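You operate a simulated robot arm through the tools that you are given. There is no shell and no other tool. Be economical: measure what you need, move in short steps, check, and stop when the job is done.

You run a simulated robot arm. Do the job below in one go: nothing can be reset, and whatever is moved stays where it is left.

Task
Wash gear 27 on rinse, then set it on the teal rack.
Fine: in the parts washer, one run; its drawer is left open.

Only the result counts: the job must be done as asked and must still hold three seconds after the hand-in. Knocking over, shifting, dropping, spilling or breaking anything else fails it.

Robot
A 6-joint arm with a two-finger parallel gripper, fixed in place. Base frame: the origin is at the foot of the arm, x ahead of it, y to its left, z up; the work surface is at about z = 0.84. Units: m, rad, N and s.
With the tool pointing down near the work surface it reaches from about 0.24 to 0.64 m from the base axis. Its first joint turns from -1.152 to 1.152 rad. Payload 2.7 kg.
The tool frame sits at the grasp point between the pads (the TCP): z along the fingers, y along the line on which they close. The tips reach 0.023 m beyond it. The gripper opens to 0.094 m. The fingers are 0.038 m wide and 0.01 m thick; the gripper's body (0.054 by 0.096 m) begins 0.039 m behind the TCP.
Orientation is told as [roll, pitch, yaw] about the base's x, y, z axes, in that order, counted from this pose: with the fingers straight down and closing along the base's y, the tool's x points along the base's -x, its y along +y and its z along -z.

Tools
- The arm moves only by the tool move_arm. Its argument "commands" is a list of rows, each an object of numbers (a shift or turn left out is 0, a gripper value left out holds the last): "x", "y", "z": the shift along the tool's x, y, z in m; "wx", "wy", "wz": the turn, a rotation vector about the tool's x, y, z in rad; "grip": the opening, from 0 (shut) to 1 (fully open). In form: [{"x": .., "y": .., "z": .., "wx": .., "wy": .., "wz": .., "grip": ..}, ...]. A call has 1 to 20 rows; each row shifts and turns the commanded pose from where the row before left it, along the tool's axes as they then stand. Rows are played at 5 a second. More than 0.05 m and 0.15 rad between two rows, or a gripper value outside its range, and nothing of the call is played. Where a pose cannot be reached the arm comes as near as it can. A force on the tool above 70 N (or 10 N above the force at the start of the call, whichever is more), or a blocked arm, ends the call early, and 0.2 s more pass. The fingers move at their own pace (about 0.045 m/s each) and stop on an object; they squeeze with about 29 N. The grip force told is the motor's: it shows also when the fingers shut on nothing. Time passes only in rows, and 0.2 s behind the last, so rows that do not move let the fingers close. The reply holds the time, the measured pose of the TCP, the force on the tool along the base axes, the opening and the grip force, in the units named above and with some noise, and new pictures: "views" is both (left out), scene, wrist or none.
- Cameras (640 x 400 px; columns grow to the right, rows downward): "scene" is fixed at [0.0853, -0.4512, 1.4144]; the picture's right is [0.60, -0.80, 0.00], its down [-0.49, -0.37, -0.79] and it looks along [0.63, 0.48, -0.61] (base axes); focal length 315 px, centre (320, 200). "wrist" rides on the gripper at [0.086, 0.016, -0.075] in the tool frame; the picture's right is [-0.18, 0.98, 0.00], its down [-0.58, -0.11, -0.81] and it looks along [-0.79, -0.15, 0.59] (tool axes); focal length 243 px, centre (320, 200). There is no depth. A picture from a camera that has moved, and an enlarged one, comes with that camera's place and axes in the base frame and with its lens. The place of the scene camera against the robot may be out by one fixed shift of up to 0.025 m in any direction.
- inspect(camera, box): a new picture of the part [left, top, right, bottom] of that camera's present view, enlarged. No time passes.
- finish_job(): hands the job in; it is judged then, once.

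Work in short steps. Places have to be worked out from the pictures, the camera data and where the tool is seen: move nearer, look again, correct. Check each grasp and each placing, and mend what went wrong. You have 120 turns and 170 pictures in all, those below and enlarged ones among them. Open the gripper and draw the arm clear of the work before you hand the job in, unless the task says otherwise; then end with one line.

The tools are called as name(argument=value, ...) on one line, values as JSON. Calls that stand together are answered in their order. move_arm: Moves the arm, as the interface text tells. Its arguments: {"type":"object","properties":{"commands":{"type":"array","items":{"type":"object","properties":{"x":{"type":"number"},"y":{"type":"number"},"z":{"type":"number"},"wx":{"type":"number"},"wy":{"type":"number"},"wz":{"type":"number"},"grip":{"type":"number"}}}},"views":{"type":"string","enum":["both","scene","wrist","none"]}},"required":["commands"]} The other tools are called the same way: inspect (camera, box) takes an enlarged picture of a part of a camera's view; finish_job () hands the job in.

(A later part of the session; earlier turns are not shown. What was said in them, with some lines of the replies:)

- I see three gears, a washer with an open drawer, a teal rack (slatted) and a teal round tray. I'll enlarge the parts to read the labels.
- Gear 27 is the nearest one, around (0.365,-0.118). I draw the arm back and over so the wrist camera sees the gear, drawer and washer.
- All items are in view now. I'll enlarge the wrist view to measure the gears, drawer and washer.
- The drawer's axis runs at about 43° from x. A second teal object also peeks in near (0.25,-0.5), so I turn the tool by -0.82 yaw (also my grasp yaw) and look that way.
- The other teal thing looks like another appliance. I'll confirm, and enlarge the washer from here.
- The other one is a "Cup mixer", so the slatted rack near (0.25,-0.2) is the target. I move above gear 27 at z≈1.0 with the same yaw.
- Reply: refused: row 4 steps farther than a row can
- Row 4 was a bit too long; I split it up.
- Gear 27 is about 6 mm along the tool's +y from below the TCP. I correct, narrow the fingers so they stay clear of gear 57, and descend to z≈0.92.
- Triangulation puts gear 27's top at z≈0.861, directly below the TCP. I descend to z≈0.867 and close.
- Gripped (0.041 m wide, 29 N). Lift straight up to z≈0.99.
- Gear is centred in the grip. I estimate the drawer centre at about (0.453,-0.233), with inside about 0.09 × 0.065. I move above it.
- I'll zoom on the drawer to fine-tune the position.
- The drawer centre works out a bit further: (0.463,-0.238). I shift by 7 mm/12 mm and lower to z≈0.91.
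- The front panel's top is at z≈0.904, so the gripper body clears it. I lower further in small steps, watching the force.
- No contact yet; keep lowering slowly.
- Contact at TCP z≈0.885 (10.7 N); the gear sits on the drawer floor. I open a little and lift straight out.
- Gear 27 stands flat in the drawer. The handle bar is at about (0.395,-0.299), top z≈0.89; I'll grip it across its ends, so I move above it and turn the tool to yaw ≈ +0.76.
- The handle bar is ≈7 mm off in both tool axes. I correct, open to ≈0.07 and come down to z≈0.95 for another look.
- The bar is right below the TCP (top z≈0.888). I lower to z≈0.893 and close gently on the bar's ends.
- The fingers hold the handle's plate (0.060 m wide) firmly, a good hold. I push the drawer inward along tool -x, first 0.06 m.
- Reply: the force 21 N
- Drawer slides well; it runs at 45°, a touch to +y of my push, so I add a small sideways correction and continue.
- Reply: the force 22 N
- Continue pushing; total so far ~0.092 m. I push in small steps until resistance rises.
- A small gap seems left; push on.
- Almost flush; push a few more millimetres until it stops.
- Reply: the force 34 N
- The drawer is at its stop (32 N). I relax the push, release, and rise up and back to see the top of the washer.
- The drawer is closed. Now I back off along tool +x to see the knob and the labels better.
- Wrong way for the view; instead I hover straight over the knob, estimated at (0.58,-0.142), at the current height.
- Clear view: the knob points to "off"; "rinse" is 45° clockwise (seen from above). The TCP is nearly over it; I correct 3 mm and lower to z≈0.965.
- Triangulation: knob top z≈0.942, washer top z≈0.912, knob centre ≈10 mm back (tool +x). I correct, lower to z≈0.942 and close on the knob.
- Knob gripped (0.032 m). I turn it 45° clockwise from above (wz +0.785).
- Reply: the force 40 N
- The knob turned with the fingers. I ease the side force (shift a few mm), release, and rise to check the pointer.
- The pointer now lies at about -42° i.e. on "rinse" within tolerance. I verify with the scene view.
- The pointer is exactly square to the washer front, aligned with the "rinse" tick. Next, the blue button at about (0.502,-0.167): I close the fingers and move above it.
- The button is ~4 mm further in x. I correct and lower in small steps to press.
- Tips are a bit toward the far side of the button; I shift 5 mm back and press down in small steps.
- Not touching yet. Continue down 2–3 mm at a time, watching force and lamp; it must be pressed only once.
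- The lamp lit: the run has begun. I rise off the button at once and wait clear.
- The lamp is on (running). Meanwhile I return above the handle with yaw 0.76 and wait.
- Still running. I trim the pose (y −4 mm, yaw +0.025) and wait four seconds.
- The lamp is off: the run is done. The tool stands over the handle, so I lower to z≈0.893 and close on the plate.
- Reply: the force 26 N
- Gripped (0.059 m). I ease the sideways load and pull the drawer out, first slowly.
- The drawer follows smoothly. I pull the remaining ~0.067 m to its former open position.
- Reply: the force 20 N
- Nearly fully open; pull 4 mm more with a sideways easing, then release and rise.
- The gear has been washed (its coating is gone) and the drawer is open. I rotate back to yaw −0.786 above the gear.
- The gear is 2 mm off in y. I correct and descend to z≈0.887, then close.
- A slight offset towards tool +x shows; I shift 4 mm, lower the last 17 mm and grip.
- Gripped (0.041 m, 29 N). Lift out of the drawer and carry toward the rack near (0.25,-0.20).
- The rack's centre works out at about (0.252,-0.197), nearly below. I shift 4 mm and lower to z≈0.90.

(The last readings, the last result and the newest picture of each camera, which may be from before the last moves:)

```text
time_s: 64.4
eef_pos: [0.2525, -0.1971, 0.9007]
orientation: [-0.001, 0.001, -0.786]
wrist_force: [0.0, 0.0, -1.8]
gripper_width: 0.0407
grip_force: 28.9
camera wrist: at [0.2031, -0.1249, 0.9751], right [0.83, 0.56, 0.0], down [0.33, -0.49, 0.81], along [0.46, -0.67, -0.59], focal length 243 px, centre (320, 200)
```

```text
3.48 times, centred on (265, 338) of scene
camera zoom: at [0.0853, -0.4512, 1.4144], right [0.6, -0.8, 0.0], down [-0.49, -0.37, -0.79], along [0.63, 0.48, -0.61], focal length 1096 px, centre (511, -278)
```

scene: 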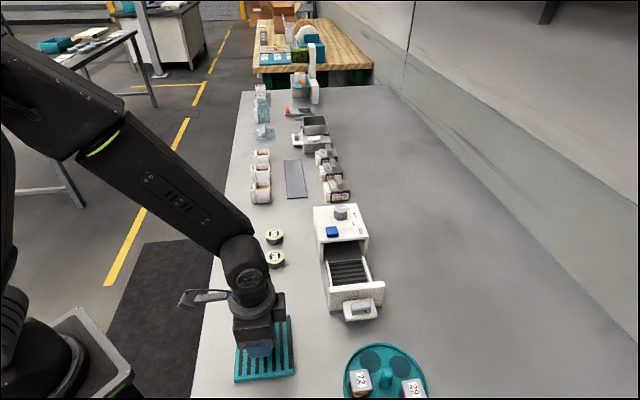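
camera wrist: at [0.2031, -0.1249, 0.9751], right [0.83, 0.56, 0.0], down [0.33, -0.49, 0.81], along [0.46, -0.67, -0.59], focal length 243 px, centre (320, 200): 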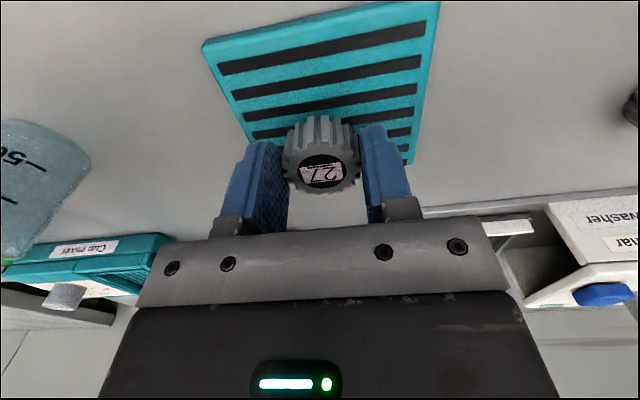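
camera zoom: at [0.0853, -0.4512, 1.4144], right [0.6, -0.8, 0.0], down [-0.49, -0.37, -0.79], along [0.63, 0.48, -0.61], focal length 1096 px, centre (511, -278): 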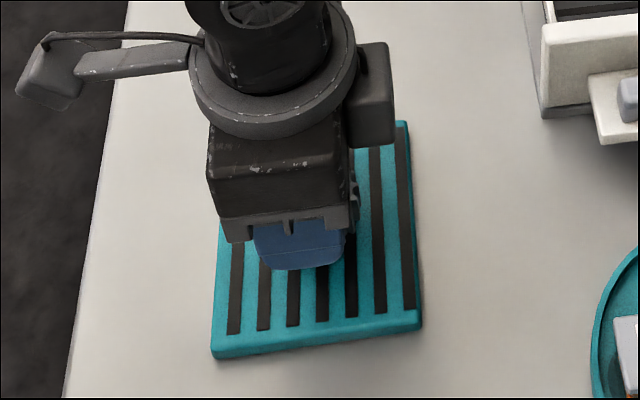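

Corners from both cameras give a rack centre at about (0.252,-0.196), so the gear is over the middle. I lower in small steps until contact.

move_arm(commands=[{"z": 0.005}, {"z": 0.004}, {}], views="none")

move_arm(commands=[{"z": 0.003}, {}], views="none")

move_arm(commands=[{"z": 0.002}, {}], views="wrist")

```text
time_s: 65.2
eef_pos: [0.2532, -0.1963, 0.8931]
orientation: [0.001, -0.001, -0.783]
wrist_force: [0.5, -0.3, -1.6]
gripper_width: 0.0408
grip_force: 28.7
```

```text
time_s: 65.8
eef_pos: [0.2517, -0.1961, 0.8899]
orientation: [0.0, -0.001, -0.785]
wrist_force: [0.1, -0.5, -0.5]
gripper_width: 0.0407
grip_force: 29.1
```

```text
time_s: 66.4
eef_pos: [0.2517, -0.196, 0.888]
orientation: [0.0, 0.001, -0.785]
wrist_force: [-0.3, 0.3, -1.0]
gripper_width: 0.0409
grip_force: 29.1
camera wrist: at [0.2019, -0.1241, 0.9617], right [0.83, 0.56, 0.0], down [0.33, -0.49, 0.81], along [0.45, -0.67, -0.59], focal length 243 px, centre (320, 200)
```

wrist: 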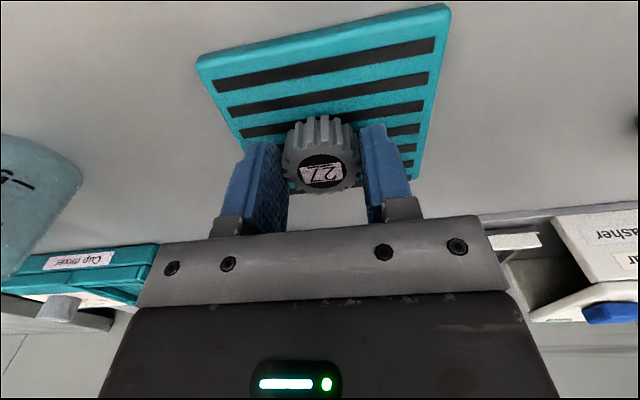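

Gear is over the middle slot; continue lowering.

move_arm(commands=[{"z": 0.002}, {}], views="none")

move_arm(commands=[{"z": 0.002}, {}], views="none")

move_arm(commands=[{"z": 0.002}, {}], views="none")

```text
time_s: 67.0
eef_pos: [0.2531, -0.1959, 0.8866]
orientation: [0.0, 0.001, -0.785]
wrist_force: [-0.5, 0.6, -1.9]
gripper_width: 0.0408
grip_force: 29.1
```

```text
time_s: 67.6
eef_pos: [0.2513, -0.1961, 0.8844]
orientation: [0.001, -0.001, -0.786]
wrist_force: [0.0, 0.1, -2.2]
gripper_width: 0.041
grip_force: 29.0
```

```text
time_s: 68.2
eef_pos: [0.2533, -0.1961, 0.8827]
orientation: [0.001, -0.003, -0.785]
wrist_force: [-2.5, 2.3, 18.5]
gripper_width: 0.041
grip_force: 29.1
```

Contact (18 N) at z≈0.883. I ease up 1 mm, release, and lift clear.

move_arm(commands=[{"z": -0.001}, {"grip": 0.65}, {}, {}, {"z": -0.03}, {"z": -0.045}, {"z": -0.045}, {"x": 0.0, "z": -0.04}, {}], views="both")

inspect(camera="wrist", box=[220, 0, 420, 130])

inspect(camera="scene", box=[200, 190, 400, 395])

```text
time_s: 70.2
eef_pos: [0.2518, -0.194, 1.0438]
orientation: [0.001, 0.0, -0.786]
wrist_force: [-0.1, -0.5, -0.1]
gripper_width: 0.0609
grip_force: 0.0
camera wrist: at [0.2018, -0.1221, 1.1165], right [0.83, 0.56, 0.0], down [0.33, -0.49, 0.81], along [0.45, -0.67, -0.59], focal length 243 px, centre (320, 200)
```

scene: 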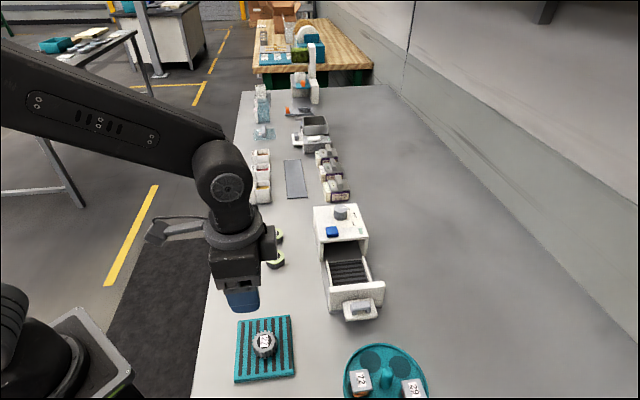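
wrist: 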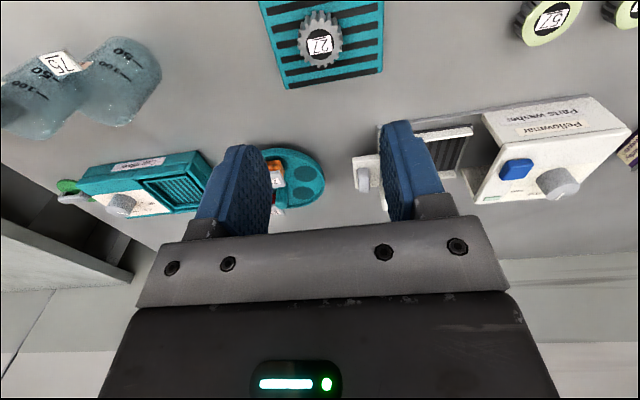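

```text
3.08 times, centred on (320, 65) of wrist
camera zoom: at [0.2018, -0.1221, 1.1165], right [0.83, 0.56, 0.0], down [0.33, -0.49, 0.81], along [0.45, -0.67, -0.59], focal length 746 px, centre (320, 615)
```

zoom: 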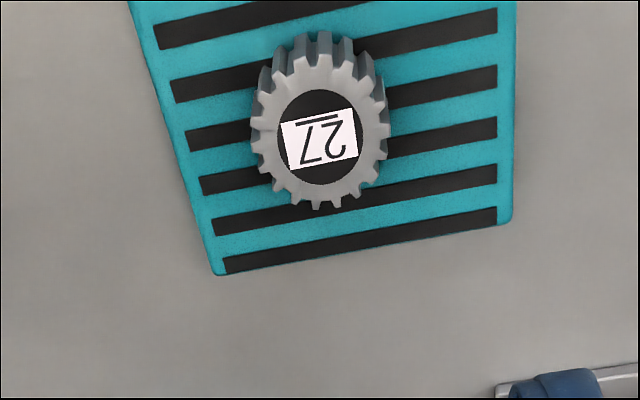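

```text
1.95 times, centred on (300, 292) of scene
camera zoom: at [0.0853, -0.4512, 1.4144], right [0.6, -0.8, 0.0], down [-0.49, -0.37, -0.79], along [0.63, 0.48, -0.61], focal length 615 px, centre (359, 20)
```

zoom: 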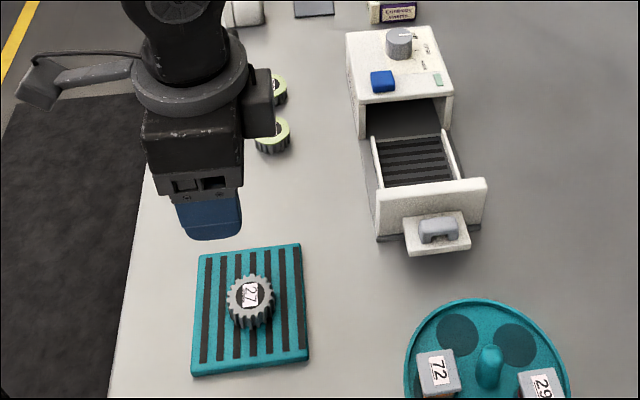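

Gear 27 lies flat in the middle of the teal rack, the drawer is open and empty, and the arm is clear with the gripper open. I'm handing the job in.

finish_job()

```text
The job is handed in.
```

Gear 27 was washed once on rinse and now lies on the teal rack; the parts washer's drawer is left open and empty.
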